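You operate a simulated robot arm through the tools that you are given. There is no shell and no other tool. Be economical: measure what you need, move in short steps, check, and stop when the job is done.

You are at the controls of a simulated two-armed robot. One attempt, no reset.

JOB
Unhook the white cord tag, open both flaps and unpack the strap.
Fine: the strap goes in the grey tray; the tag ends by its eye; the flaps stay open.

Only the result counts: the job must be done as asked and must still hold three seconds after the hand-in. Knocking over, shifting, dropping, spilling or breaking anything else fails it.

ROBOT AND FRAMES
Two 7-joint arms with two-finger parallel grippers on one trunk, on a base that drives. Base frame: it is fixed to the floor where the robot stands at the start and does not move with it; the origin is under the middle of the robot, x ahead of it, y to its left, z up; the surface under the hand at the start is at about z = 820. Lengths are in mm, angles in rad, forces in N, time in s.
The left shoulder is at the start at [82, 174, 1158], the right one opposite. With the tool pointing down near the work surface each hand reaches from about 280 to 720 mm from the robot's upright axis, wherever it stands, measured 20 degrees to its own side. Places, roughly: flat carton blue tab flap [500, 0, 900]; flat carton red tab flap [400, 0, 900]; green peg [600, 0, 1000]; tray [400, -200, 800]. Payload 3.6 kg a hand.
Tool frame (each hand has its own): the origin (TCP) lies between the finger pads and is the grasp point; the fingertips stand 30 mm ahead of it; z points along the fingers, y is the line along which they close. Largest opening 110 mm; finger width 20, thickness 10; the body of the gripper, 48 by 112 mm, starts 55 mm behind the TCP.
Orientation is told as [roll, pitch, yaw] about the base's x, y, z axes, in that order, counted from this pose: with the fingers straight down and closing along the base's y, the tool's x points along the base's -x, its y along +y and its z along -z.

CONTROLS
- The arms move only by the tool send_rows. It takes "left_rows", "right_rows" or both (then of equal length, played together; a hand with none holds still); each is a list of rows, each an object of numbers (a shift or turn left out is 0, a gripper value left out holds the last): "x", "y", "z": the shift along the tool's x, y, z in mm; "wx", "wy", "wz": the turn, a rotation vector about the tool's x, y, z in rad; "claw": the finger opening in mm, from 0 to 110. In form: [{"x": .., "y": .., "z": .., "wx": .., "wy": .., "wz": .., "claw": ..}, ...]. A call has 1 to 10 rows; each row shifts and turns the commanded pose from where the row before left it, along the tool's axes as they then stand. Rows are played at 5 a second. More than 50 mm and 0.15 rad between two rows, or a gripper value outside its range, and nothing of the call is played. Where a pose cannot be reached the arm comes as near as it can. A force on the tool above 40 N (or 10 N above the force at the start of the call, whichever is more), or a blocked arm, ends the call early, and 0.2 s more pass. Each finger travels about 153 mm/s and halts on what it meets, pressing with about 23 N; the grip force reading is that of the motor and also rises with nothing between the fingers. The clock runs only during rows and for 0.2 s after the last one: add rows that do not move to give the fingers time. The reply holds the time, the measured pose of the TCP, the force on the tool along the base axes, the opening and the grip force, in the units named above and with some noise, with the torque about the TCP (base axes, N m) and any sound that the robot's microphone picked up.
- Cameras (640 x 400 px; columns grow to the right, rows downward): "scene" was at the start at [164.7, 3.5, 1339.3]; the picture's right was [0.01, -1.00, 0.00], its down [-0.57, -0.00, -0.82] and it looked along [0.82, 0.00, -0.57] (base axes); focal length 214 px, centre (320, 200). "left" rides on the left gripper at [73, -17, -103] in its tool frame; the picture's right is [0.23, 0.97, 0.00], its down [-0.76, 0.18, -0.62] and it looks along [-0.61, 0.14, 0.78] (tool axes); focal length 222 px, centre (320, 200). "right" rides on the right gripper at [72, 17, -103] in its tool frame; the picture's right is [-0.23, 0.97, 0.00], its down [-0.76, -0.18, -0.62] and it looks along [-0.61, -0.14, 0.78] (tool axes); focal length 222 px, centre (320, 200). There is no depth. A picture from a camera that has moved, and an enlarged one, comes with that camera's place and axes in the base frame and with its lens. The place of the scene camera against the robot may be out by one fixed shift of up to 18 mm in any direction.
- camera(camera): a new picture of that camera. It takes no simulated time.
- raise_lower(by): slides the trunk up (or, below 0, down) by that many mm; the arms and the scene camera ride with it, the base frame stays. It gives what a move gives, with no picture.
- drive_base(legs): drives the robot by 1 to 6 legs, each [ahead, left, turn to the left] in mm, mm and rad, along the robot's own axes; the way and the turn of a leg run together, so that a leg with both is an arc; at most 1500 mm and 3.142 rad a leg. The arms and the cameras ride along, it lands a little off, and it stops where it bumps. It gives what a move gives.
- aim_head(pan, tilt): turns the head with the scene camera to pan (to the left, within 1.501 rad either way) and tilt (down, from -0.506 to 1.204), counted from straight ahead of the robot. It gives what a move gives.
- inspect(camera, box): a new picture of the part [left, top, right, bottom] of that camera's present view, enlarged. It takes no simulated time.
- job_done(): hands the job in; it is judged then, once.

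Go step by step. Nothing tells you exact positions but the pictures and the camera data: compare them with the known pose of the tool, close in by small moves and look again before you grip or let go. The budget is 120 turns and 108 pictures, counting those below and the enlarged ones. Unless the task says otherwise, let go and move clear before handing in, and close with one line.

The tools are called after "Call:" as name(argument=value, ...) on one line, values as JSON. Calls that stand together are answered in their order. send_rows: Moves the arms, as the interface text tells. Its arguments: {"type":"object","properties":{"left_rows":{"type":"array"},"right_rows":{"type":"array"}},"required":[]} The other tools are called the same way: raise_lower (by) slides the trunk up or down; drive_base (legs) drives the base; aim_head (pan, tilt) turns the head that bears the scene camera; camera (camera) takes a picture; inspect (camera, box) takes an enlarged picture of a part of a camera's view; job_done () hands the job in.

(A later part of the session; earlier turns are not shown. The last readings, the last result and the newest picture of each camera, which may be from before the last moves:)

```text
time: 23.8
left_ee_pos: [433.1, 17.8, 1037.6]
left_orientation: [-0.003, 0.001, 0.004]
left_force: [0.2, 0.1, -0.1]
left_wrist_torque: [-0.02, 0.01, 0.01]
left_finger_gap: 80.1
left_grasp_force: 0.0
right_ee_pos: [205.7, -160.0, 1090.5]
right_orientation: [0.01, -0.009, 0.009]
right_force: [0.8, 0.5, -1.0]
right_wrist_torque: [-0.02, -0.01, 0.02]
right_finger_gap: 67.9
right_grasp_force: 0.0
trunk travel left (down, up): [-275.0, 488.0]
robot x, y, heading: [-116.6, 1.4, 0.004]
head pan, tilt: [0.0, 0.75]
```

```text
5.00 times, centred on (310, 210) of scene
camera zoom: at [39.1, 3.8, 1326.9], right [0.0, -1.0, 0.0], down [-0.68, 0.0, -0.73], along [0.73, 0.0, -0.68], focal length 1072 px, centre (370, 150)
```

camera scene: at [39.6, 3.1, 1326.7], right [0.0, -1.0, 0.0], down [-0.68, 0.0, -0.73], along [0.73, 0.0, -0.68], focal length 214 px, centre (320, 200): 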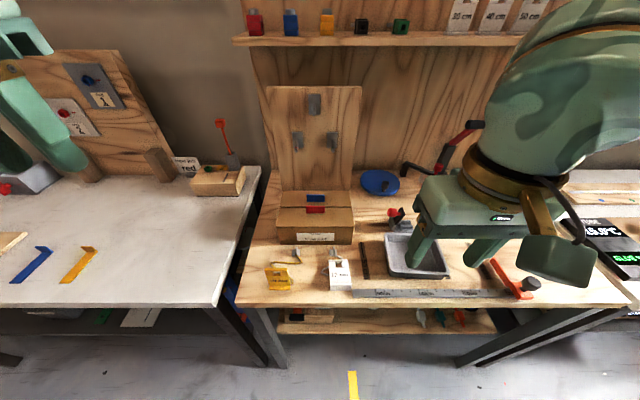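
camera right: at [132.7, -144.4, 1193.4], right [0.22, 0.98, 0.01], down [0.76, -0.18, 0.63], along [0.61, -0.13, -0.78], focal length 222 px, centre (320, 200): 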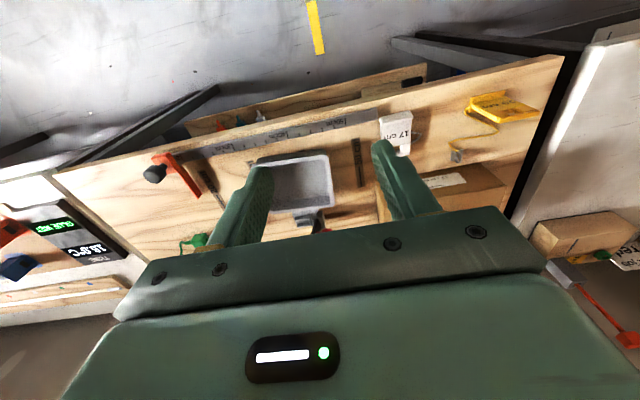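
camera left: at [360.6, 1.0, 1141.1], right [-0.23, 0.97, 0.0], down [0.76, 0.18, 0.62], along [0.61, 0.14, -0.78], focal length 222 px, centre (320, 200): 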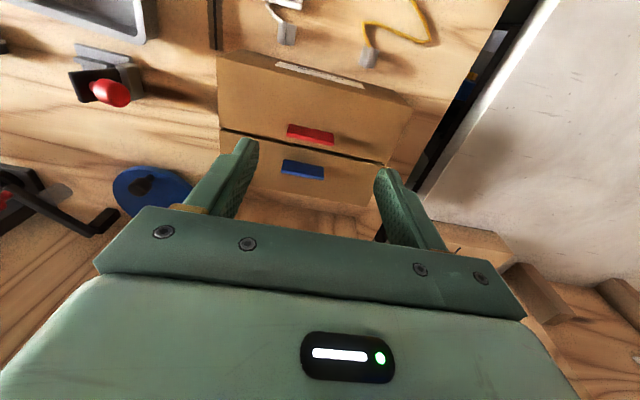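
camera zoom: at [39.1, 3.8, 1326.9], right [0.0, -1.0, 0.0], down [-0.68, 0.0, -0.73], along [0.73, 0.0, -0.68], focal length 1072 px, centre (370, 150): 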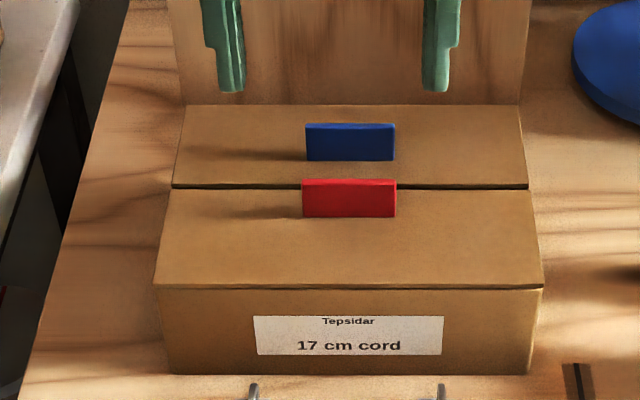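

Tabs are upright fins ~52 mm wide: red at about [453,13], blue at [497,12], tops ~z 915. I'll descend over the red tab.

Call:
send_rows(left_rows=[{"x": -10, "y": -2.5, "z": 20, "claw": 76}, {"x": -10, "y": -2.5, "z": 20}, {"z": 20}, {"z": 20}, {"z": 20}, {}])

Call:
camera(camera="left")

Call:
inspect(camera="scene", box=[250, 170, 370, 250])

```text
time: 25.2
left_ee_pos: [450.4, 11.9, 935.7]
left_orientation: [-0.003, 0.005, 0.001]
left_force: [-0.9, 0.6, 0.3]
left_wrist_torque: [0.01, 0.0, 0.0]
left_finger_gap: 75.8
left_grasp_force: 0.1
right_ee_pos: [205.4, -159.6, 1090.1]
right_orientation: [0.009, -0.007, 0.009]
right_force: [-0.4, -0.4, -0.1]
right_wrist_torque: [0.02, 0.03, -0.01]
right_finger_gap: 68.1
right_grasp_force: 0.0
trunk travel left (down, up): [-275.0, 488.0]
robot x, y, heading: [-115.9, 1.8, -0.0]
head pan, tilt: [0.0, 0.75]
```

```text
66 pictures are left
camera left: at [379.5, -5.1, 1040.0], right [-0.23, 0.97, 0.0], down [0.76, 0.18, 0.62], along [0.61, 0.14, -0.78], focal length 222 px, centre (320, 200)
```

left: 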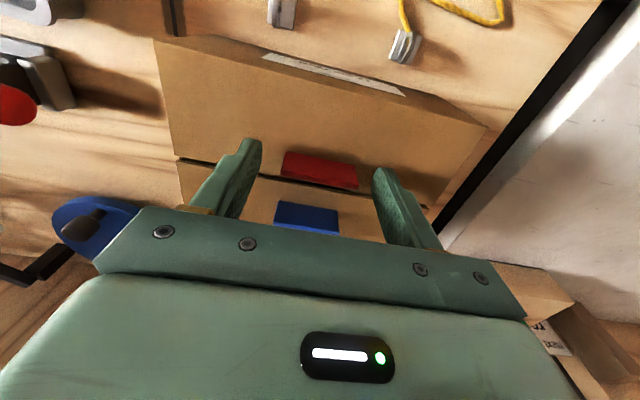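

```text
5.00 times, centred on (310, 210) of scene
camera zoom: at [39.5, 3.0, 1326.8], right [0.0, -1.0, 0.0], down [-0.68, 0.0, -0.73], along [0.73, 0.0, -0.68], focal length 1072 px, centre (370, 150)
```

zoom: 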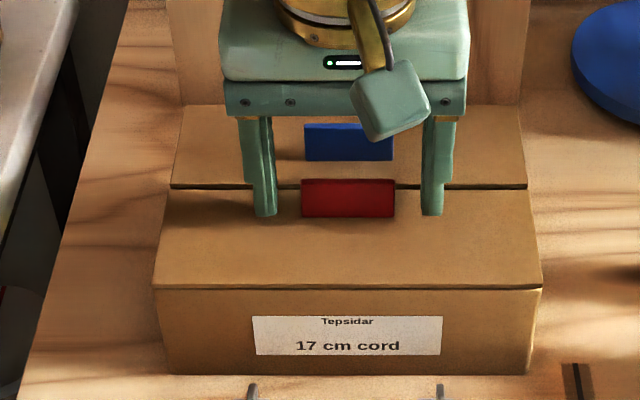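

Fingers straddle the red tab. I'll go 8 mm lower, 4 mm farther, and close on its ends.

Call:
send_rows(left_rows=[{"x": -4, "z": 4}, {"z": 4}, {"claw": 46}, {}, {}])

Call:
inspect(camera="scene", box=[250, 170, 370, 250])

Call:
camera(camera="left")

```text
time: 26.4
left_ee_pos: [454.1, 13.2, 929.9]
left_orientation: [-0.003, 0.0, 0.003]
left_force: [1.1, 1.3, 12.9]
left_wrist_torque: [0.29, 0.43, -0.04]
left_finger_gap: 49.7
left_grasp_force: 22.6
right_ee_pos: [204.7, -160.0, 1090.9]
right_orientation: [0.01, -0.006, 0.009]
right_force: [0.3, -0.2, -0.2]
right_wrist_torque: [-0.01, 0.0, 0.01]
right_finger_gap: 67.9
right_grasp_force: 0.0
trunk travel left (down, up): [-275.0, 488.0]
robot x, y, heading: [-119.4, 0.6, 0.001]
head pan, tilt: [0.0, 0.75]
```

```text
5.00 times, centred on (310, 210) of scene
camera zoom: at [38.7, 3.1, 1327.0], right [0.0, -1.0, 0.0], down [-0.68, 0.0, -0.73], along [0.73, 0.0, -0.68], focal length 1072 px, centre (370, 150)
```

zoom: 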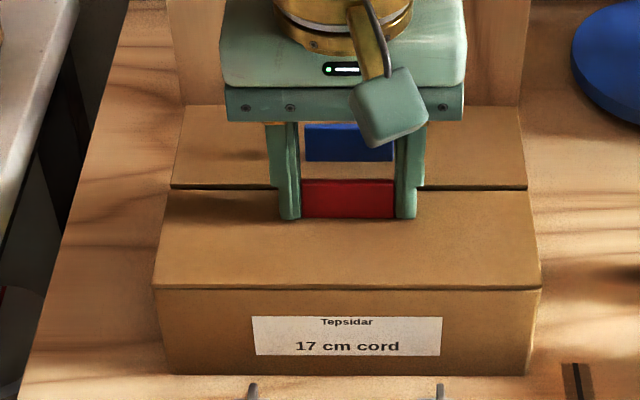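

```text
63 pictures are left
camera left: at [383.0, -4.3, 1033.5], right [-0.23, 0.97, 0.0], down [0.76, 0.18, 0.62], along [0.61, 0.14, -0.78], focal length 222 px, centre (320, 200)
```

left: 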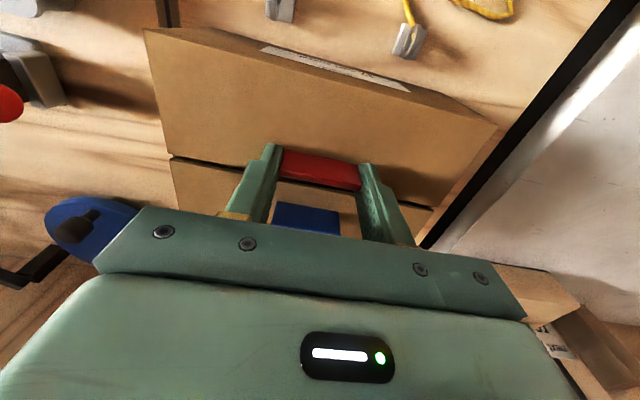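

The tab is gripped; the hinge is along the front top edge (~x 394, z 897). I'll swing the flap up along its arc, pitching the hand half as much, first to about 45°.

Call:
send_rows(left_rows=[{"x": 4, "z": -7.6, "wy": -0.065}, {"x": 4, "z": -7.6, "wy": -0.065}, {"x": 5, "z": -7.2, "wy": -0.065}, {"x": 5, "z": -7.2, "wy": -0.065}, {"x": 6, "z": -6.6, "wy": -0.065}, {"x": 6, "z": -6.6, "wy": -0.065}, {}])

Call:
inspect(camera="scene", box=[250, 150, 370, 250])

Call:
camera(camera="left")

```text
time: 28.0
left_ee_pos: [419.8, 11.1, 966.5]
left_orientation: [-0.003, -0.389, 0.003]
left_force: [-0.6, 0.2, -1.4]
left_wrist_torque: [-0.03, 0.01, -0.04]
left_finger_gap: 49.7
left_grasp_force: 22.7
right_ee_pos: [204.8, -159.5, 1090.0]
right_orientation: [0.009, -0.006, 0.01]
right_force: [-0.7, -0.2, -0.8]
right_wrist_torque: [0.02, -0.01, 0.01]
right_finger_gap: 67.7
right_grasp_force: 0.0
trunk travel left (down, up): [-275.0, 488.0]
robot x, y, heading: [-123.4, 0.9, 0.0]
head pan, tilt: [0.0, 0.75]
```

```text
4.00 times, centred on (310, 200) of scene
camera zoom: at [39.6, 3.0, 1326.8], right [0.0, -1.0, 0.0], down [-0.68, 0.0, -0.73], along [0.73, 0.0, -0.68], focal length 858 px, centre (360, 200)
```

zoom: 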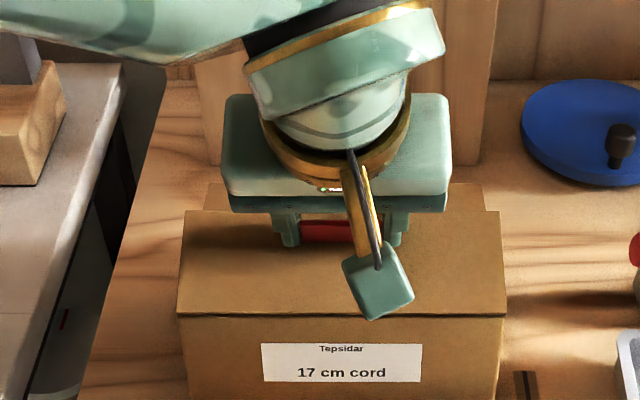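

```text
61 pictures are left
camera left: at [313.8, -5.1, 1034.6], right [-0.21, 0.97, -0.09], down [0.47, 0.18, 0.86], along [0.86, 0.14, -0.49], focal length 222 px, centre (320, 200)
```

left: 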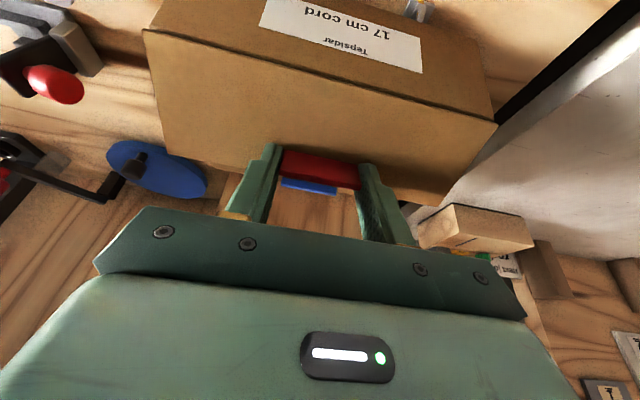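

The flap is rising with low force. Continuing the arc to about 105–120°.

Call:
send_rows(left_rows=[{"x": 6.7, "z": -6, "wy": -0.065}, {"x": 6.7, "z": -6, "wy": -0.065}, {"x": 7.5, "z": -5.2, "wy": -0.065}, {"x": 7.5, "z": -5.2, "wy": -0.065}, {"x": 8.2, "z": -4.2, "wy": -0.065}, {"x": 8.2, "z": -4.2, "wy": -0.065}, {"x": 8.6, "z": -3.4, "wy": -0.065}, {"x": 8.6, "z": -3.4, "wy": -0.065}, {}])

Call:
inspect(camera="scene", box=[250, 150, 370, 250])

Call:
camera(camera="left")

```text
time: 30.0
left_ee_pos: [347.8, 13.2, 961.3]
left_orientation: [-0.006, -0.912, 0.012]
left_force: [2.4, 12.1, 33.5]
left_wrist_torque: [0.01, 0.03, 0.03]
left_finger_gap: 50.0
left_grasp_force: 22.9
right_ee_pos: [204.8, -158.1, 1091.8]
right_orientation: [0.009, -0.009, 0.009]
right_force: [0.6, 0.1, 0.6]
right_wrist_torque: [0.0, 0.0, 0.0]
right_finger_gap: 67.9
right_grasp_force: 0.2
trunk travel left (down, up): [-275.0, 488.0]
robot x, y, heading: [-121.7, 0.5, 0.004]
head pan, tilt: [0.0, 0.75]
```

```text
4.00 times, centred on (310, 200) of scene
camera zoom: at [37.4, 5.0, 1327.4], right [0.0, -1.0, 0.0], down [-0.68, 0.0, -0.73], along [0.73, 0.0, -0.68], focal length 858 px, centre (360, 200)
```

zoom: 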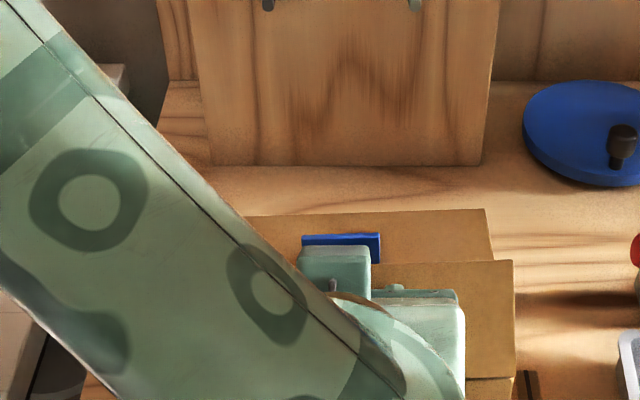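

```text
59 pictures are left
camera left: at [223.3, -4.0, 968.8], right [-0.14, 0.97, -0.18], down [-0.03, 0.18, 0.98], along [0.99, 0.15, 0.0], focal length 222 px, centre (320, 200)
```

left: 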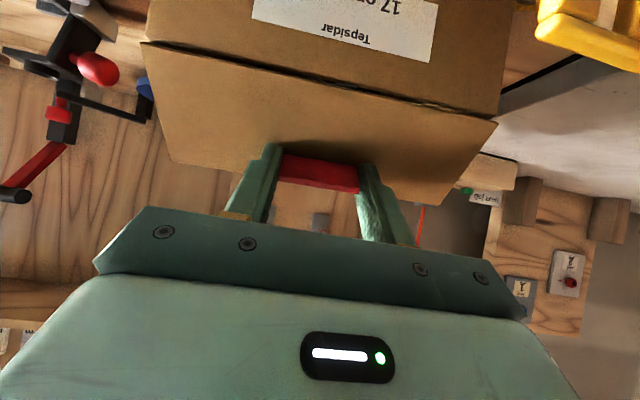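

The force is high and the carton seems to have moved toward the robot. I'll check from other views before doing anything more.

Call:
camera(camera="right")

Call:
camera(camera="scene")

```text
58 pictures are left
camera right: at [130.9, -142.7, 1194.4], right [0.22, 0.98, 0.01], down [0.76, -0.18, 0.63], along [0.61, -0.13, -0.78], focal length 222 px, centre (320, 200)
```

right: 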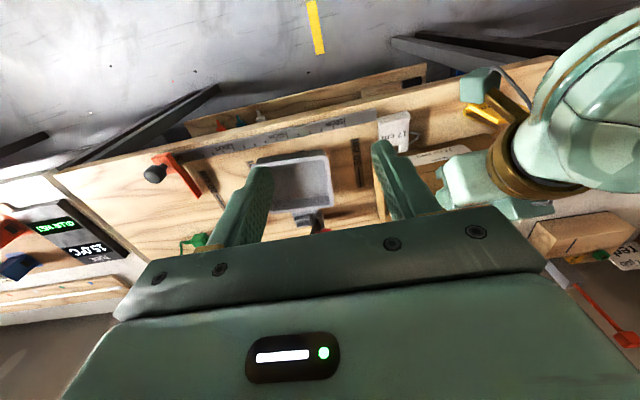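

```text
57 pictures are left
camera scene: at [37.4, 5.0, 1327.4], right [0.0, -1.0, 0.0], down [-0.68, 0.0, -0.73], along [0.73, 0.0, -0.68], focal length 214 px, centre (320, 200)
```

scene: 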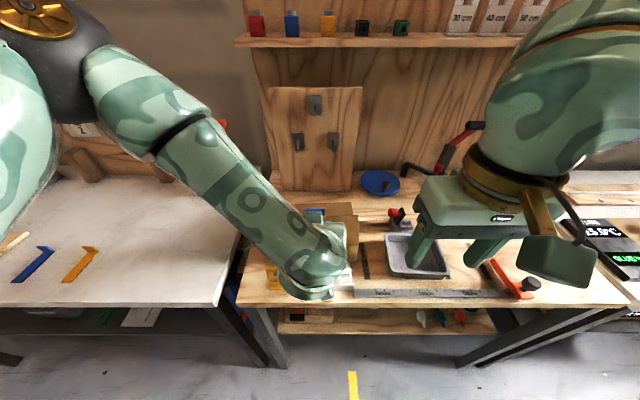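

Call:
inspect(camera="right", box=[340, 90, 500, 220])

Call:
inspect(camera="scene", box=[280, 190, 400, 300])

```text
3.08 times, centred on (420, 155) of right
camera zoom: at [130.9, -142.7, 1194.4], right [0.22, 0.98, 0.01], down [0.76, -0.18, 0.63], along [0.61, -0.13, -0.78], focal length 684 px, centre (12, 338)
```

zoom: 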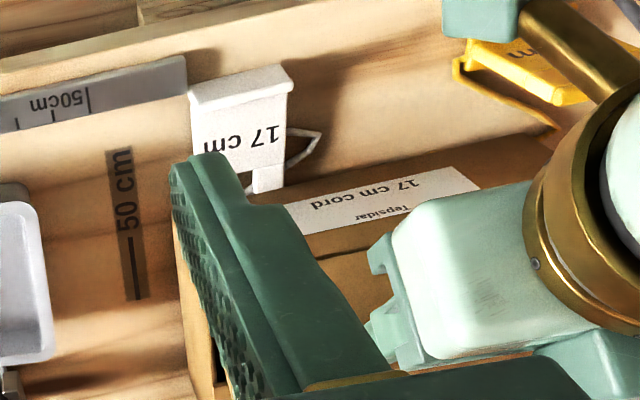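

```text
3.64 times, centred on (340, 245) of scene
camera zoom: at [37.4, 5.0, 1327.4], right [0.0, -1.0, 0.0], down [-0.68, 0.0, -0.73], along [0.73, 0.0, -0.68], focal length 780 px, centre (247, 36)
```

zoom: 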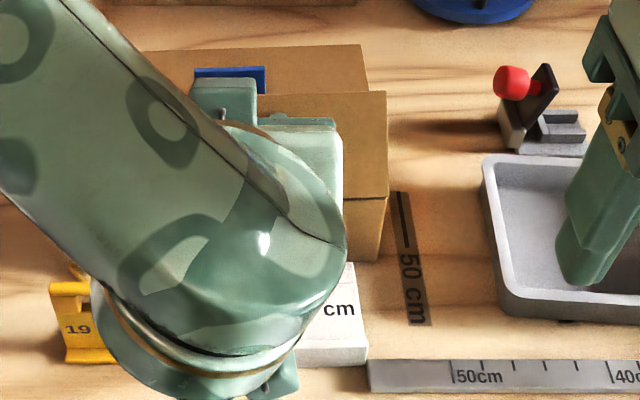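

The carton slid about 50 mm toward the robot: the fingertips locked against the flap instead of pivoting. I'll relieve the pressure and gently push it back the same way, watching the force.

Call:
send_rows(left_rows=[{"x": -3, "z": -2}, {"x": -6.1, "z": 7.9}, {}])

Call:
inspect(camera="scene", box=[250, 150, 370, 250])

Call:
camera(camera="left")

```text
time: 30.8
left_ee_pos: [359.1, 11.3, 962.4]
left_orientation: [-0.002, -0.905, 0.002]
left_force: [-1.0, -1.4, -0.8]
left_wrist_torque: [0.09, 0.05, -0.07]
left_finger_gap: 49.6
left_grasp_force: 22.6
right_ee_pos: [206.3, -159.6, 1089.9]
right_orientation: [0.008, -0.005, 0.009]
right_force: [-0.4, -0.1, 0.2]
right_wrist_torque: [-0.01, 0.05, 0.02]
right_finger_gap: 67.9
right_grasp_force: 0.1
trunk travel left (down, up): [-275.0, 488.0]
robot x, y, heading: [-118.7, -1.6, 0.001]
head pan, tilt: [0.0, 0.75]
```

```text
4.00 times, centred on (310, 200) of scene
camera zoom: at [39.6, 2.7, 1326.5], right [0.0, -1.0, 0.0], down [-0.68, 0.0, -0.73], along [0.73, 0.0, -0.68], focal length 858 px, centre (360, 200)
```

zoom: 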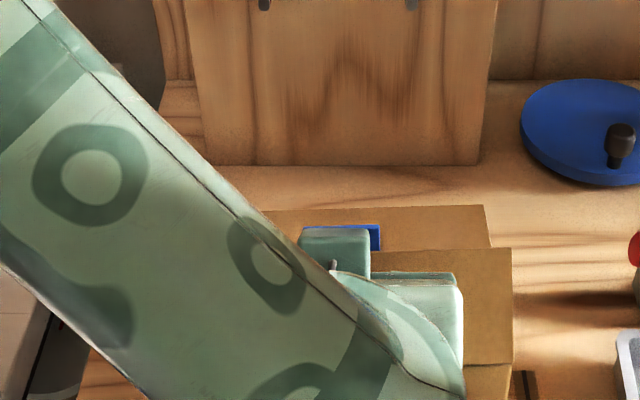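

```text
53 pictures are left
camera left: at [233.6, -5.5, 970.1], right [-0.14, 0.97, -0.18], down [-0.02, 0.18, 0.98], along [0.99, 0.14, -0.01], focal length 222 px, centre (320, 200)
```

left: 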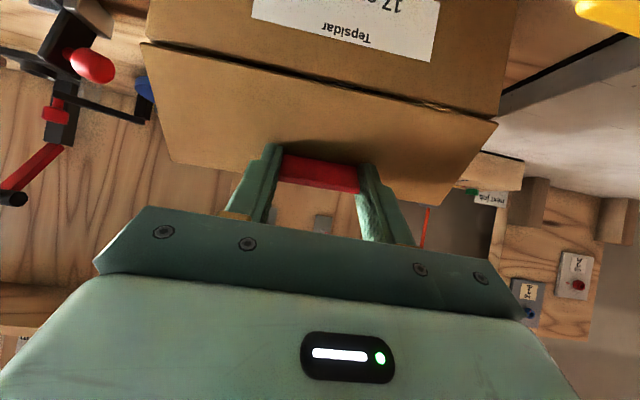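

The carton follows rigidly with little force. Pushing back another 36 mm in small steps.

Call:
send_rows(left_rows=[{"x": -3.7, "z": 4.7}, {"x": -3.7, "z": 4.7}, {"x": -3.7, "z": 4.7}, {"x": -3.7, "z": 4.7}, {"x": -3.7, "z": 4.7}, {"x": -3.7, "z": 4.7}, {}])

Call:
inspect(camera="scene", box=[250, 150, 370, 250])

Call:
inspect(camera="right", box=[340, 90, 500, 220])

```text
time: 32.4
left_ee_pos: [393.8, 11.9, 964.2]
left_orientation: [-0.005, -0.906, 0.004]
left_force: [-1.4, -0.5, -0.6]
left_wrist_torque: [0.2, 0.04, 0.08]
left_finger_gap: 49.5
left_grasp_force: 23.1
right_ee_pos: [205.9, -161.2, 1090.0]
right_orientation: [0.007, -0.008, 0.007]
right_force: [-0.5, -0.4, -1.5]
right_wrist_torque: [0.01, 0.01, -0.04]
right_finger_gap: 68.0
right_grasp_force: 0.0
trunk travel left (down, up): [-275.0, 488.0]
robot x, y, heading: [-118.4, 0.8, -0.001]
head pan, tilt: [0.0, 0.75]
```

```text
4.00 times, centred on (310, 200) of scene
camera zoom: at [39.6, 3.0, 1326.7], right [0.0, -1.0, 0.0], down [-0.68, 0.0, -0.73], along [0.73, 0.0, -0.68], focal length 858 px, centre (360, 200)
```

zoom: 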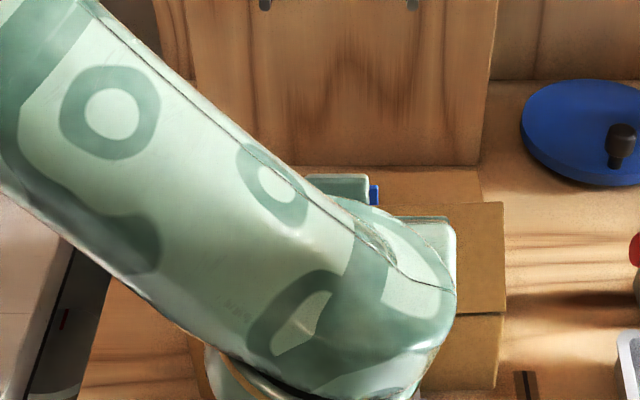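

```text
3.08 times, centred on (420, 155) of right
camera zoom: at [132.7, -144.5, 1193.4], right [0.22, 0.98, 0.01], down [0.76, -0.18, 0.63], along [0.61, -0.13, -0.78], focal length 684 px, centre (12, 338)
```

zoom: 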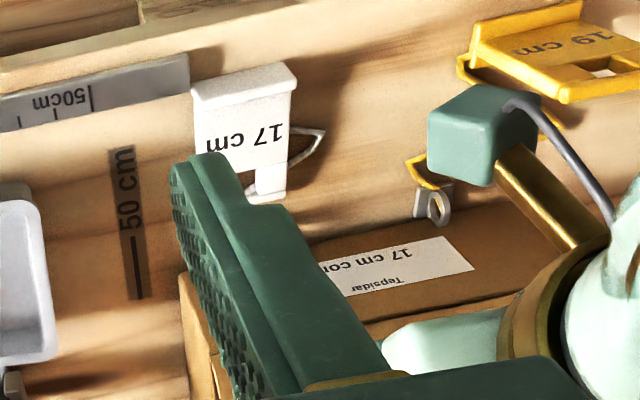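

The carton is back in its original place with both eyes and the tag untouched. Now I'll swing the flap further, rotating the hand rigidly with it about the hinge.

Call:
send_rows(left_rows=[{"x": 2.6, "z": -3.5, "wy": -0.065}, {"x": 2.6, "z": -3.5, "wy": -0.065}, {"x": 2.6, "z": -3.5, "wy": -0.065}, {"x": 2.6, "z": -3.5, "wy": -0.065}, {}])

Call:
inspect(camera="scene", box=[250, 150, 370, 250])

```text
time: 33.6
left_ee_pos: [377.5, 10.4, 964.4]
left_orientation: [-0.007, -1.167, 0.007]
left_force: [-0.6, -0.6, -1.7]
left_wrist_torque: [0.11, 0.05, -0.09]
left_finger_gap: 49.5
left_grasp_force: 22.8
right_ee_pos: [205.4, -159.6, 1089.8]
right_orientation: [0.01, -0.006, 0.008]
right_force: [-0.8, 0.2, -0.3]
right_wrist_torque: [-0.04, 0.03, 0.04]
right_finger_gap: 68.0
right_grasp_force: 0.0
trunk travel left (down, up): [-275.0, 488.0]
robot x, y, heading: [-119.7, 2.4, -0.003]
head pan, tilt: [0.0, 0.75]
```

```text
4.00 times, centred on (310, 200) of scene
camera zoom: at [39.7, 3.1, 1326.7], right [0.0, -1.0, 0.0], down [-0.68, 0.0, -0.73], along [0.73, 0.0, -0.68], focal length 858 px, centre (360, 200)
```

zoom: 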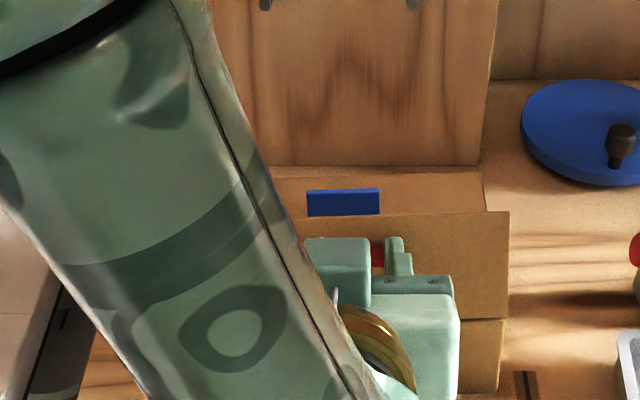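

Call:
send_rows(left_rows=[{"x": 2.3, "z": -2.8, "wy": -0.065}, {"x": 2.3, "z": -2.8, "wy": -0.065}, {"x": 2.4, "z": -3.0, "wy": -0.065}, {"x": 2.4, "z": -3.0, "wy": -0.065}, {}])

Call:
inspect(camera="scene", box=[250, 150, 370, 250])

Call:
camera(camera="left")

```text
time: 34.8
left_ee_pos: [378.3, 3.5, 987.4]
left_orientation: [0.007, -1.281, 0.006]
left_force: [-0.9, -0.1, -0.7]
left_wrist_torque: [0.24, 0.08, 0.07]
left_finger_gap: 49.6
left_grasp_force: 23.1
left hand out of reach, approached as far as the arm can: row 1, 2, 3, 4
right_ee_pos: [204.7, -160.6, 1091.1]
right_orientation: [0.008, -0.007, 0.009]
right_force: [0.5, 0.0, -1.2]
right_wrist_torque: [0.01, -0.02, 0.01]
right_finger_gap: 68.2
right_grasp_force: 0.1
trunk travel left (down, up): [-275.0, 488.0]
robot x, y, heading: [-120.8, -1.3, -0.001]
head pan, tilt: [0.0, 0.75]
```

```text
4.00 times, centred on (310, 200) of scene
camera zoom: at [39.5, 2.9, 1326.8], right [0.0, -1.0, 0.0], down [-0.68, 0.0, -0.73], along [0.73, 0.0, -0.68], focal length 858 px, centre (360, 200)
```

zoom: 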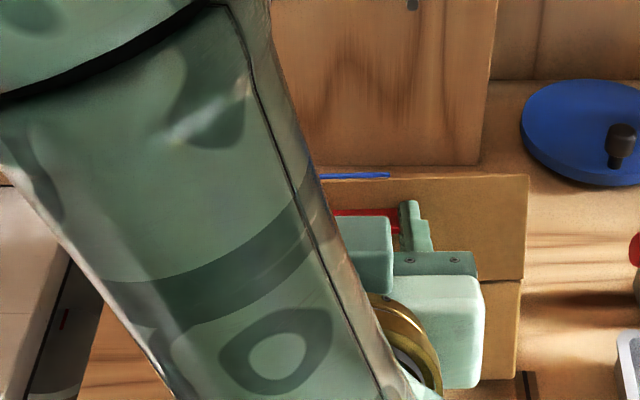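

```text
48 pictures are left
camera left: at [260.2, -15.1, 949.1], right [-0.08, 0.97, -0.22], down [-0.38, 0.17, 0.91], along [0.92, 0.15, 0.36], focal length 222 px, centre (320, 200)
```

left: 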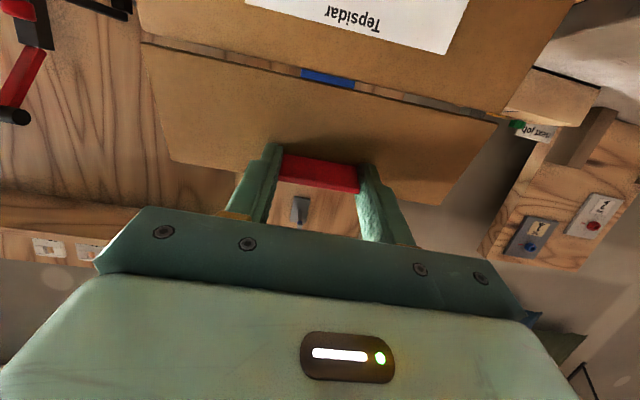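

The arm ran out of reach and lifted upward. I'll reverse those four rows right away and look again.

Call:
send_rows(left_rows=[{"x": -2.4, "z": 3.0, "wy": 0.065}, {"x": -2.4, "z": 3.0, "wy": 0.065}, {"x": -2.3, "z": 2.8, "wy": 0.065}, {"x": -2.3, "z": 2.8, "wy": 0.065}, {}])

Call:
inspect(camera="scene", box=[250, 150, 370, 250])

Call:
camera(camera="left")

```text
time: 36.0
left_ee_pos: [393.0, 3.6, 992.9]
left_orientation: [0.0, -1.031, 0.006]
left_force: [0.4, -0.1, -2.3]
left_wrist_torque: [0.14, 0.06, -0.04]
left_finger_gap: 49.4
left_grasp_force: 23.2
right_ee_pos: [204.6, -159.9, 1089.7]
right_orientation: [0.01, -0.005, 0.009]
right_force: [0.3, 0.4, -0.1]
right_wrist_torque: [-0.01, -0.02, 0.03]
right_finger_gap: 68.3
right_grasp_force: 0.0
trunk travel left (down, up): [-275.0, 488.0]
robot x, y, heading: [-118.3, -1.1, -0.0]
head pan, tilt: [0.0, 0.75]
```

```text
4.00 times, centred on (310, 200) of scene
camera zoom: at [39.8, 2.9, 1326.7], right [0.0, -1.0, 0.0], down [-0.68, 0.0, -0.73], along [0.73, 0.0, -0.68], focal length 858 px, centre (360, 200)
```

zoom: 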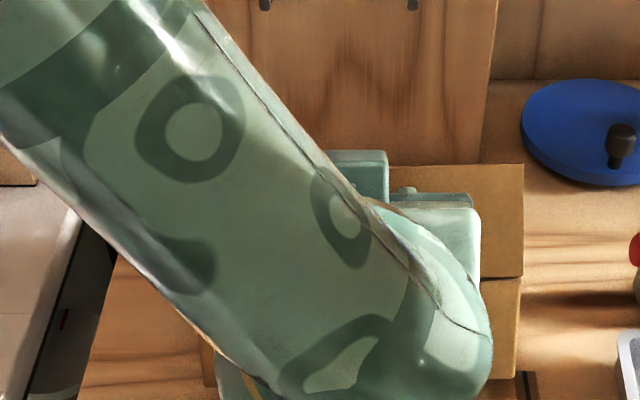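

```text
46 pictures are left
camera left: at [268.5, -13.6, 984.1], right [-0.12, 0.97, -0.2], down [-0.14, 0.18, 0.97], along [0.98, 0.15, 0.12], focal length 222 px, centre (320, 200)
```

left: 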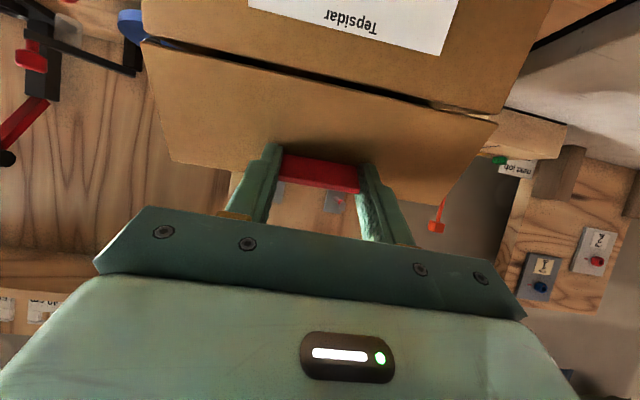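

The light carton is hanging from the tab. I'll set it back down exactly where it stood, slowly.

Call:
send_rows(left_rows=[{"x": 1, "z": -1.5, "y": 4}, {"x": 5, "z": 2.5, "y": 4}, {"x": 7, "z": 3.4}, {"x": 6, "z": 3}, {"x": 4, "z": 2}, {}])

Call:
inspect(camera="scene", box=[250, 150, 370, 250])

Call:
inspect(camera="right", box=[340, 90, 500, 220])

```text
time: 37.4
left_ee_pos: [390.3, 12.2, 968.5]
left_orientation: [0.0, -1.031, 0.007]
left_force: [0.0, -0.6, -1.8]
left_wrist_torque: [0.22, 0.06, 0.03]
left_finger_gap: 49.4
left_grasp_force: 22.2
right_ee_pos: [205.5, -160.3, 1090.8]
right_orientation: [0.009, -0.008, 0.007]
right_force: [-1.0, -0.3, 0.1]
right_wrist_torque: [0.04, -0.02, -0.05]
right_finger_gap: 68.1
right_grasp_force: 0.0
trunk travel left (down, up): [-275.0, 488.0]
robot x, y, heading: [-119.2, -2.6, 0.003]
head pan, tilt: [0.0, 0.75]
```

```text
4.00 times, centred on (310, 200) of scene
camera zoom: at [39.6, 2.9, 1326.7], right [0.0, -1.0, 0.0], down [-0.68, 0.0, -0.73], along [0.73, 0.0, -0.68], focal length 858 px, centre (360, 200)
```

zoom: 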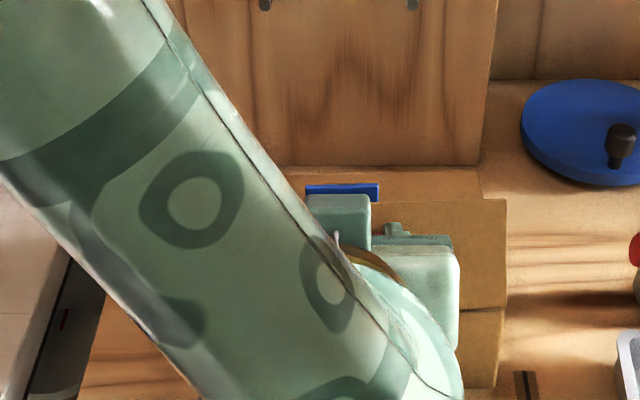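

```text
3.08 times, centred on (420, 155) of right
camera zoom: at [132.8, -144.6, 1193.3], right [0.22, 0.98, 0.01], down [0.76, -0.18, 0.63], along [0.61, -0.13, -0.78], focal length 684 px, centre (12, 338)
```

zoom: 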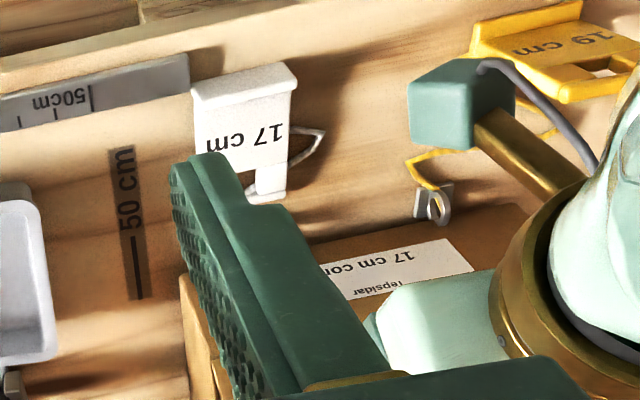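

The carton is nearly seated at its original place. I'll lower the last few mm and then release to see whether the flap stays on its own.

Call:
send_rows(left_rows=[{"x": 1.7, "z": 1}, {"x": 1.7, "z": 1}, {}])

Call:
inspect(camera="scene", box=[250, 150, 370, 250])

```text
time: 38.2
left_ee_pos: [389.1, 11.4, 964.6]
left_orientation: [-0.001, -1.032, 0.01]
left_force: [-1.0, 0.5, -1.2]
left_wrist_torque: [0.19, 0.04, 0.04]
left_finger_gap: 49.6
left_grasp_force: 22.9
right_ee_pos: [205.9, -160.4, 1090.0]
right_orientation: [0.009, -0.007, 0.009]
right_force: [0.5, -0.4, 0.1]
right_wrist_torque: [0.03, -0.01, -0.02]
right_finger_gap: 68.1
right_grasp_force: 0.0
trunk travel left (down, up): [-275.0, 488.0]
robot x, y, heading: [-117.7, 0.1, -0.003]
head pan, tilt: [0.0, 0.75]
```

```text
4.00 times, centred on (310, 200) of scene
camera zoom: at [39.6, 2.9, 1326.7], right [0.0, -1.0, 0.0], down [-0.68, 0.0, -0.73], along [0.73, 0.0, -0.68], focal length 858 px, centre (360, 200)
```

zoom: 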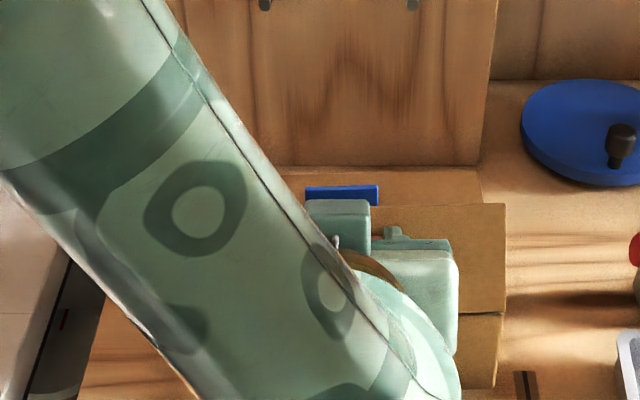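

Call:
send_rows(left_rows=[{"x": 0.9, "z": 0.5}, {"claw": 64}, {}, {"z": -12}, {"z": -14}, {"z": -14}, {}])

Call:
inspect(camera="scene", box=[250, 150, 370, 250])

Call:
camera(camera="left")

```text
time: 39.8
left_ee_pos: [354.6, 11.3, 982.8]
left_orientation: [-0.003, -1.031, 0.005]
left_force: [0.0, 1.1, -0.7]
left_wrist_torque: [0.0, 0.02, 0.01]
left_finger_gap: 63.9
left_grasp_force: 0.0
right_ee_pos: [206.4, -160.4, 1089.8]
right_orientation: [0.009, -0.004, 0.009]
right_force: [-0.1, -1.1, 0.1]
right_wrist_torque: [-0.02, -0.01, 0.01]
right_finger_gap: 68.0
right_grasp_force: 0.0
trunk travel left (down, up): [-275.0, 488.0]
robot x, y, heading: [-121.1, 2.2, -0.002]
head pan, tilt: [0.0, 0.75]
```

```text
4.00 times, centred on (310, 200) of scene
camera zoom: at [39.9, 3.0, 1326.7], right [0.0, -1.0, 0.0], down [-0.68, 0.0, -0.73], along [0.73, 0.0, -0.68], focal length 858 px, centre (360, 200)
```

zoom: 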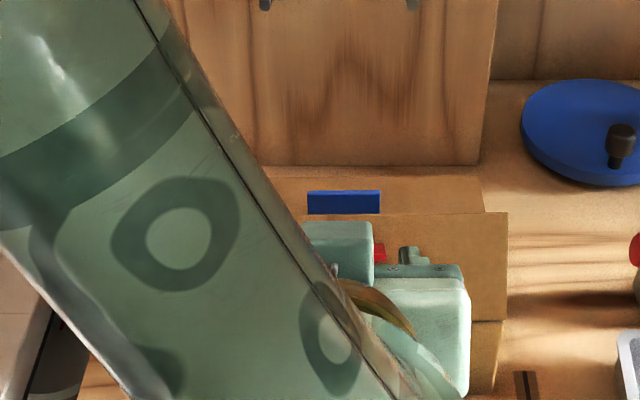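

```text
41 pictures are left
camera left: at [229.9, -6.5, 975.2], right [-0.12, 0.97, -0.2], down [-0.14, 0.18, 0.97], along [0.98, 0.15, 0.12], focal length 222 px, centre (320, 200)
```

left: 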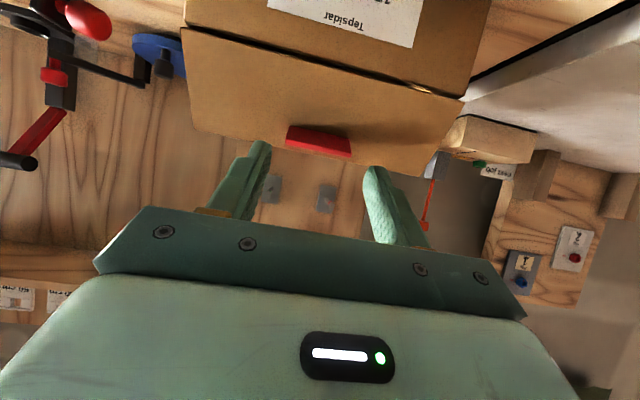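

The flap stays up by itself (~65°). I'll lift the left hand, turn it upright, close the fingers and come down behind the flap to push it over.

Call:
send_rows(left_rows=[{"x": -21.4, "z": -12.9}, {"x": -21.4, "z": -12.9}, {"x": -21.4, "z": -12.9, "claw": 0}, {"wy": 0.147}, {"wy": 0.147}, {"wy": 0.147}, {"wy": 0.147}, {"wy": 0.147}, {"wy": 0.147}, {"wy": 0.147}])

Call:
send_rows(left_rows=[{"x": -30}, {"x": -30}, {"x": -30}, {}])

Call:
inspect(camera="scene", box=[250, 150, 370, 250])

Call:
camera(camera="left")

```text
time: 42.0
left_ee_pos: [356.3, 11.2, 1057.6]
left_orientation: [0.0, 0.0, 0.007]
left_force: [-0.2, 0.1, 0.1]
left_wrist_torque: [0.0, 0.03, -0.01]
left_finger_gap: 0.1
left_grasp_force: 23.5
right_ee_pos: [206.7, -160.0, 1089.5]
right_orientation: [0.009, -0.003, 0.009]
right_force: [-0.6, 0.0, 1.0]
right_wrist_torque: [-0.04, 0.04, -0.04]
right_finger_gap: 68.1
right_grasp_force: 0.0
trunk travel left (down, up): [-275.0, 488.0]
robot x, y, heading: [-119.7, -1.8, 0.0]
head pan, tilt: [0.0, 0.75]
```

```text
time: 43.0
left_ee_pos: [444.5, 13.5, 1059.4]
left_orientation: [0.001, -0.002, 0.007]
left_force: [-0.1, -1.5, 0.0]
left_wrist_torque: [-0.02, 0.0, -0.01]
left_finger_gap: 0.0
left_grasp_force: 22.8
right_ee_pos: [205.5, -158.9, 1091.1]
right_orientation: [0.009, -0.008, 0.008]
right_force: [-0.9, 0.2, -1.0]
right_wrist_torque: [-0.01, -0.02, 0.01]
right_finger_gap: 67.9
right_grasp_force: 0.1
trunk travel left (down, up): [-275.0, 488.0]
robot x, y, heading: [-118.6, -0.5, 0.002]
head pan, tilt: [0.0, 0.75]
```

```text
4.00 times, centred on (310, 200) of scene
camera zoom: at [39.2, 3.2, 1326.8], right [0.0, -1.0, 0.0], down [-0.68, 0.0, -0.73], along [0.73, 0.0, -0.68], focal length 858 px, centre (360, 200)
```

zoom: 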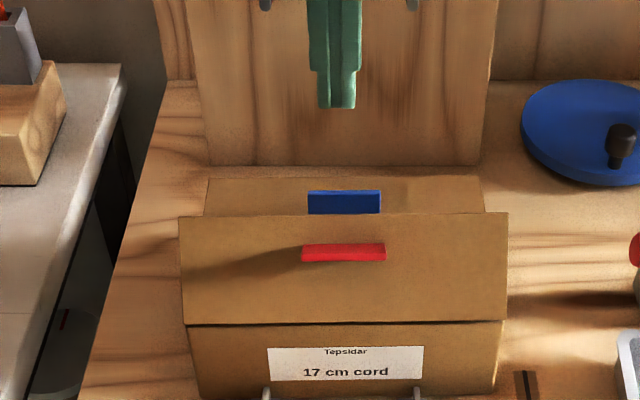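

```text
39 pictures are left
camera left: at [373.5, -3.4, 1162.2], right [-0.23, 0.97, 0.0], down [0.76, 0.18, 0.63], along [0.61, 0.15, -0.78], focal length 222 px, centre (320, 200)
```

left: 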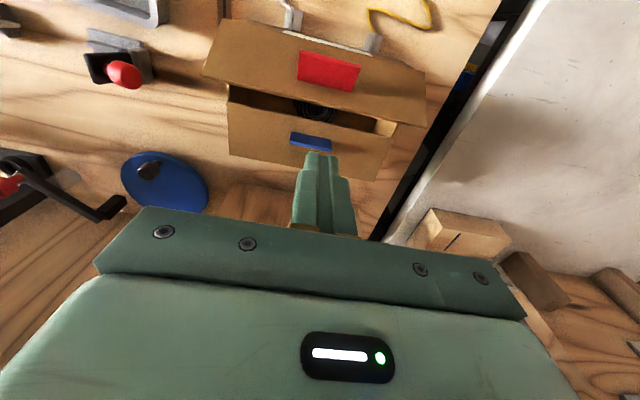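

The flap stands at ~50° with the black coiled strap visible inside. I'll come down just behind its free edge and push it toward the robot in small steps.

Call:
send_rows(left_rows=[{"x": -7, "z": 25}, {"z": 30}, {"z": 30}, {"z": 20}, {"x": 6}, {"x": 6}, {"x": 6}, {"x": 6}, {"x": 6}, {}])

Call:
inspect(camera="scene", box=[250, 150, 370, 250])

```text
time: 45.2
left_ee_pos: [422.7, 12.1, 954.5]
left_orientation: [0.002, -0.004, 0.009]
left_force: [0.8, 0.1, -0.1]
left_wrist_torque: [0.0, -0.02, 0.03]
left_finger_gap: 0.0
left_grasp_force: 22.9
right_ee_pos: [205.7, -161.2, 1090.5]
right_orientation: [0.01, -0.007, 0.009]
right_force: [-0.2, 0.1, 0.4]
right_wrist_torque: [0.01, -0.03, -0.01]
right_finger_gap: 67.9
right_grasp_force: 0.1
trunk travel left (down, up): [-275.0, 488.0]
robot x, y, heading: [-121.9, -0.4, 0.003]
head pan, tilt: [0.0, 0.75]
```

```text
4.00 times, centred on (310, 200) of scene
camera zoom: at [39.8, 3.0, 1326.7], right [0.0, -1.0, 0.0], down [-0.68, 0.0, -0.73], along [0.73, 0.0, -0.68], focal length 858 px, centre (360, 200)
```

zoom: 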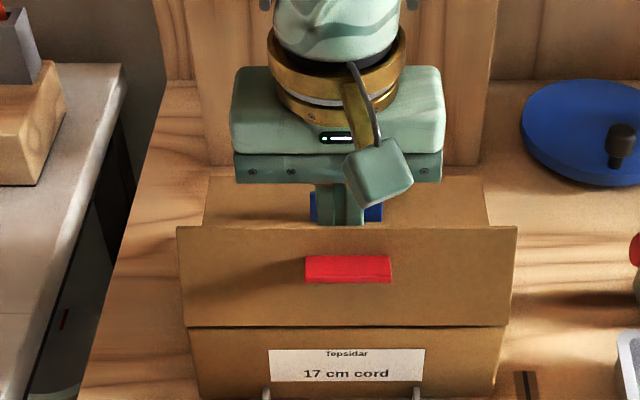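

The flap rotates while the carton barely moves. Continuing the push past vertical.

Call:
send_rows(left_rows=[{"x": 7}, {"x": 7}, {"x": 7}, {"x": 7}, {"x": 7}, {"x": 7}, {"x": 7, "z": 2}, {"x": 7, "z": 3}, {"x": 7, "z": 4}, {}])

Call:
inspect(camera="scene", box=[250, 150, 370, 250])

```text
time: 47.4
left_ee_pos: [358.4, 11.8, 943.8]
left_orientation: [0.0, -0.004, 0.007]
left_force: [0.5, 0.9, -0.4]
left_wrist_torque: [0.01, -0.01, -0.02]
left_finger_gap: 0.0
left_grasp_force: 23.0
right_ee_pos: [205.5, -159.3, 1090.3]
right_orientation: [0.008, -0.008, 0.008]
right_force: [0.2, -0.8, -0.5]
right_wrist_torque: [0.0, -0.01, -0.02]
right_finger_gap: 68.0
right_grasp_force: 0.0
trunk travel left (down, up): [-275.0, 488.0]
robot x, y, heading: [-120.4, 0.4, -0.0]
head pan, tilt: [0.0, 0.75]
```

```text
4.00 times, centred on (310, 200) of scene
camera zoom: at [39.7, 3.1, 1326.7], right [0.0, -1.0, 0.0], down [-0.68, 0.0, -0.73], along [0.73, 0.0, -0.68], focal length 858 px, centre (360, 200)
```

zoom: 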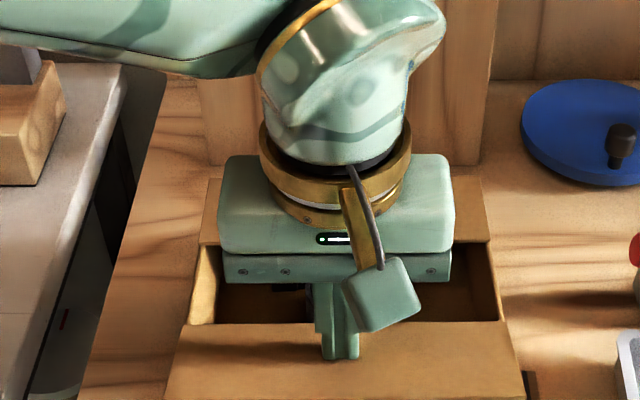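

The red flap is open well past vertical and the carton held. Now up and over to the blue tab.

Call:
send_rows(left_rows=[{"z": -25}, {"z": -30}, {"z": -30}, {"x": -32, "claw": 76}, {"x": -32}, {"x": -32}, {"x": -32}, {}])

Call:
inspect(camera="left", box=[180, 20, 480, 220])

Call:
inspect(camera="scene", box=[250, 170, 370, 270])

```text
time: 49.2
left_ee_pos: [486.9, 13.0, 1030.5]
left_orientation: [0.001, -0.005, 0.008]
left_force: [0.1, 0.6, 0.0]
left_wrist_torque: [0.02, -0.01, -0.04]
left_finger_gap: 76.0
left_grasp_force: 0.1
right_ee_pos: [205.7, -160.6, 1091.2]
right_orientation: [0.008, -0.007, 0.008]
right_force: [0.1, 0.5, 0.4]
right_wrist_torque: [0.01, 0.04, 0.01]
right_finger_gap: 68.2
right_grasp_force: 0.0
trunk travel left (down, up): [-275.0, 488.0]
robot x, y, heading: [-120.4, 0.6, -0.003]
head pan, tilt: [0.0, 0.75]
```

```text
2.00 times, centred on (330, 120) of left
camera zoom: at [415.6, -3.9, 1134.1], right [-0.23, 0.97, 0.0], down [0.76, 0.18, 0.63], along [0.61, 0.15, -0.78], focal length 444 px, centre (300, 360)
```

zoom: 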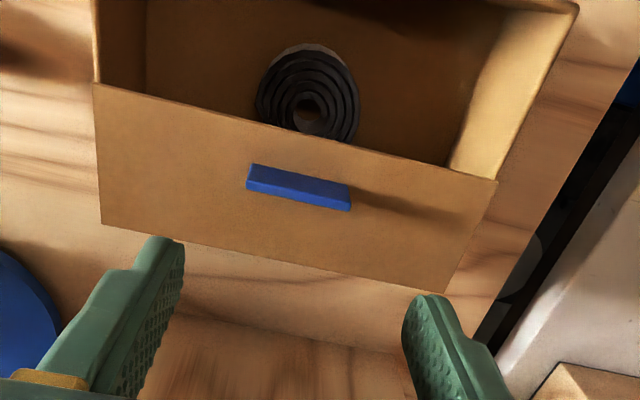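

```text
4.00 times, centred on (310, 220) of scene
camera zoom: at [39.3, 3.4, 1326.8], right [0.0, -1.0, 0.0], down [-0.68, 0.0, -0.73], along [0.73, 0.0, -0.68], focal length 858 px, centre (360, 120)
```

zoom: 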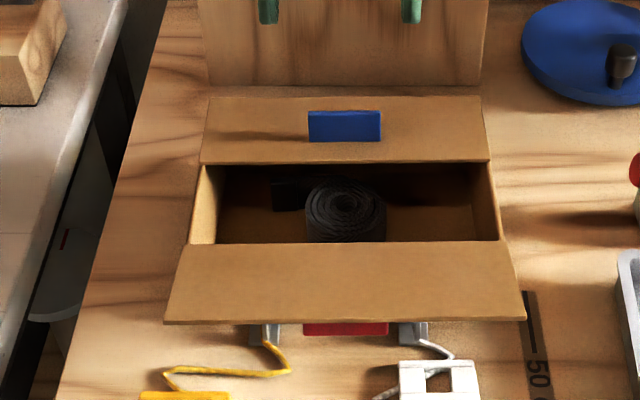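

Both the open red flap and the coiled strap (about [440,14]) are clear to see. I'll go down over the blue tab, staying ~8 mm off the flap, and grip.

Call:
send_rows(left_rows=[{"x": 2, "z": 25}, {"z": 25}, {"z": 20}, {"z": 15}, {"z": 7}, {"claw": 46}, {}, {}])

Call:
inspect(camera="scene", box=[250, 170, 370, 270])

```text
time: 51.0
left_ee_pos: [484.3, 10.4, 937.9]
left_orientation: [0.0, -0.003, 0.006]
left_force: [0.0, -0.3, -0.2]
left_wrist_torque: [-0.01, 0.03, 0.1]
left_finger_gap: 49.3
left_grasp_force: 22.6
right_ee_pos: [205.4, -159.9, 1091.3]
right_orientation: [0.008, -0.007, 0.008]
right_force: [0.1, -0.2, -0.2]
right_wrist_torque: [-0.03, 0.03, -0.01]
right_finger_gap: 68.2
right_grasp_force: 0.0
trunk travel left (down, up): [-275.0, 488.0]
robot x, y, heading: [-117.8, 0.7, 0.001]
head pan, tilt: [0.0, 0.75]
```

```text
4.00 times, centred on (310, 220) of scene
camera zoom: at [39.8, 2.9, 1326.7], right [0.0, -1.0, 0.0], down [-0.68, 0.0, -0.73], along [0.73, 0.0, -0.68], focal length 858 px, centre (360, 120)
```

zoom: 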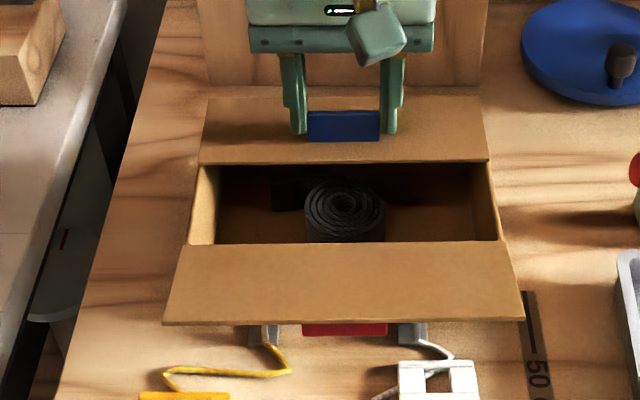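

The blue tab is held. I'll lift this flap about 30° along its arc (keeping clear of the pegs behind) and see.

Call:
send_rows(left_rows=[{"x": -2.8, "z": -4.8}, {"x": -2.9, "z": -4.8}, {"x": -4, "z": -4}, {"x": -4.1, "z": -3.9}, {"x": -3, "z": -2}, {}])

Call:
inspect(camera="scene", box=[250, 150, 370, 250])

Call:
camera(camera="left")

```text
time: 52.4
left_ee_pos: [501.5, 12.2, 958.4]
left_orientation: [-0.001, -0.003, 0.008]
left_force: [0.0, 0.0, -1.3]
left_wrist_torque: [0.04, 0.04, 0.07]
left_finger_gap: 49.5
left_grasp_force: 23.0
right_ee_pos: [205.7, -160.8, 1089.6]
right_orientation: [0.009, -0.005, 0.007]
right_force: [-0.1, 0.5, 0.2]
right_wrist_torque: [0.0, -0.03, 0.04]
right_finger_gap: 68.2
right_grasp_force: 0.0
trunk travel left (down, up): [-275.0, 488.0]
robot x, y, heading: [-120.5, 1.7, 0.004]
head pan, tilt: [0.0, 0.75]
```

```text
4.00 times, centred on (310, 200) of scene
camera zoom: at [39.9, 2.9, 1326.7], right [0.0, -1.0, 0.0], down [-0.68, 0.0, -0.73], along [0.73, 0.0, -0.68], focal length 858 px, centre (360, 200)
```

zoom: 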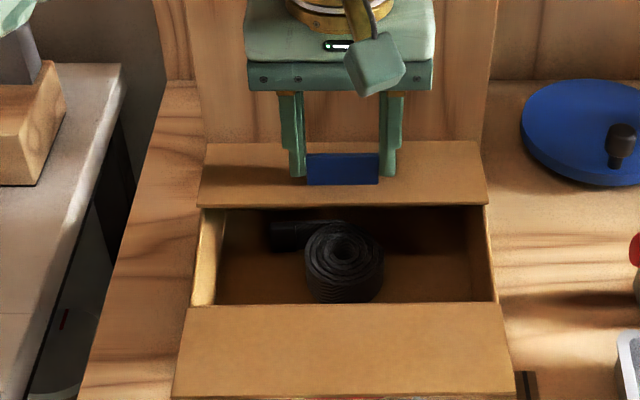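

```text
32 pictures are left
camera left: at [430.6, -4.7, 1061.2], right [-0.23, 0.97, 0.0], down [0.76, 0.18, 0.63], along [0.61, 0.15, -0.78], focal length 222 px, centre (320, 200)
```

left: 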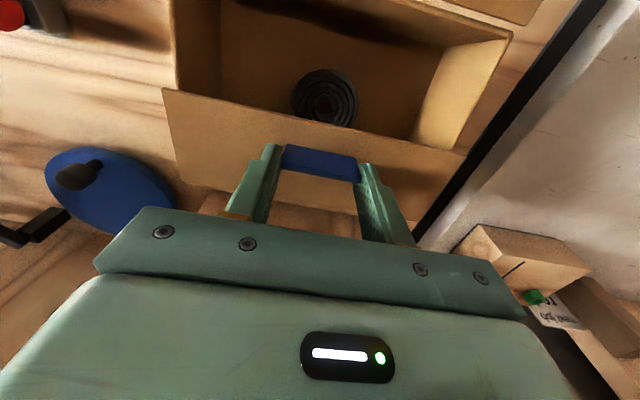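

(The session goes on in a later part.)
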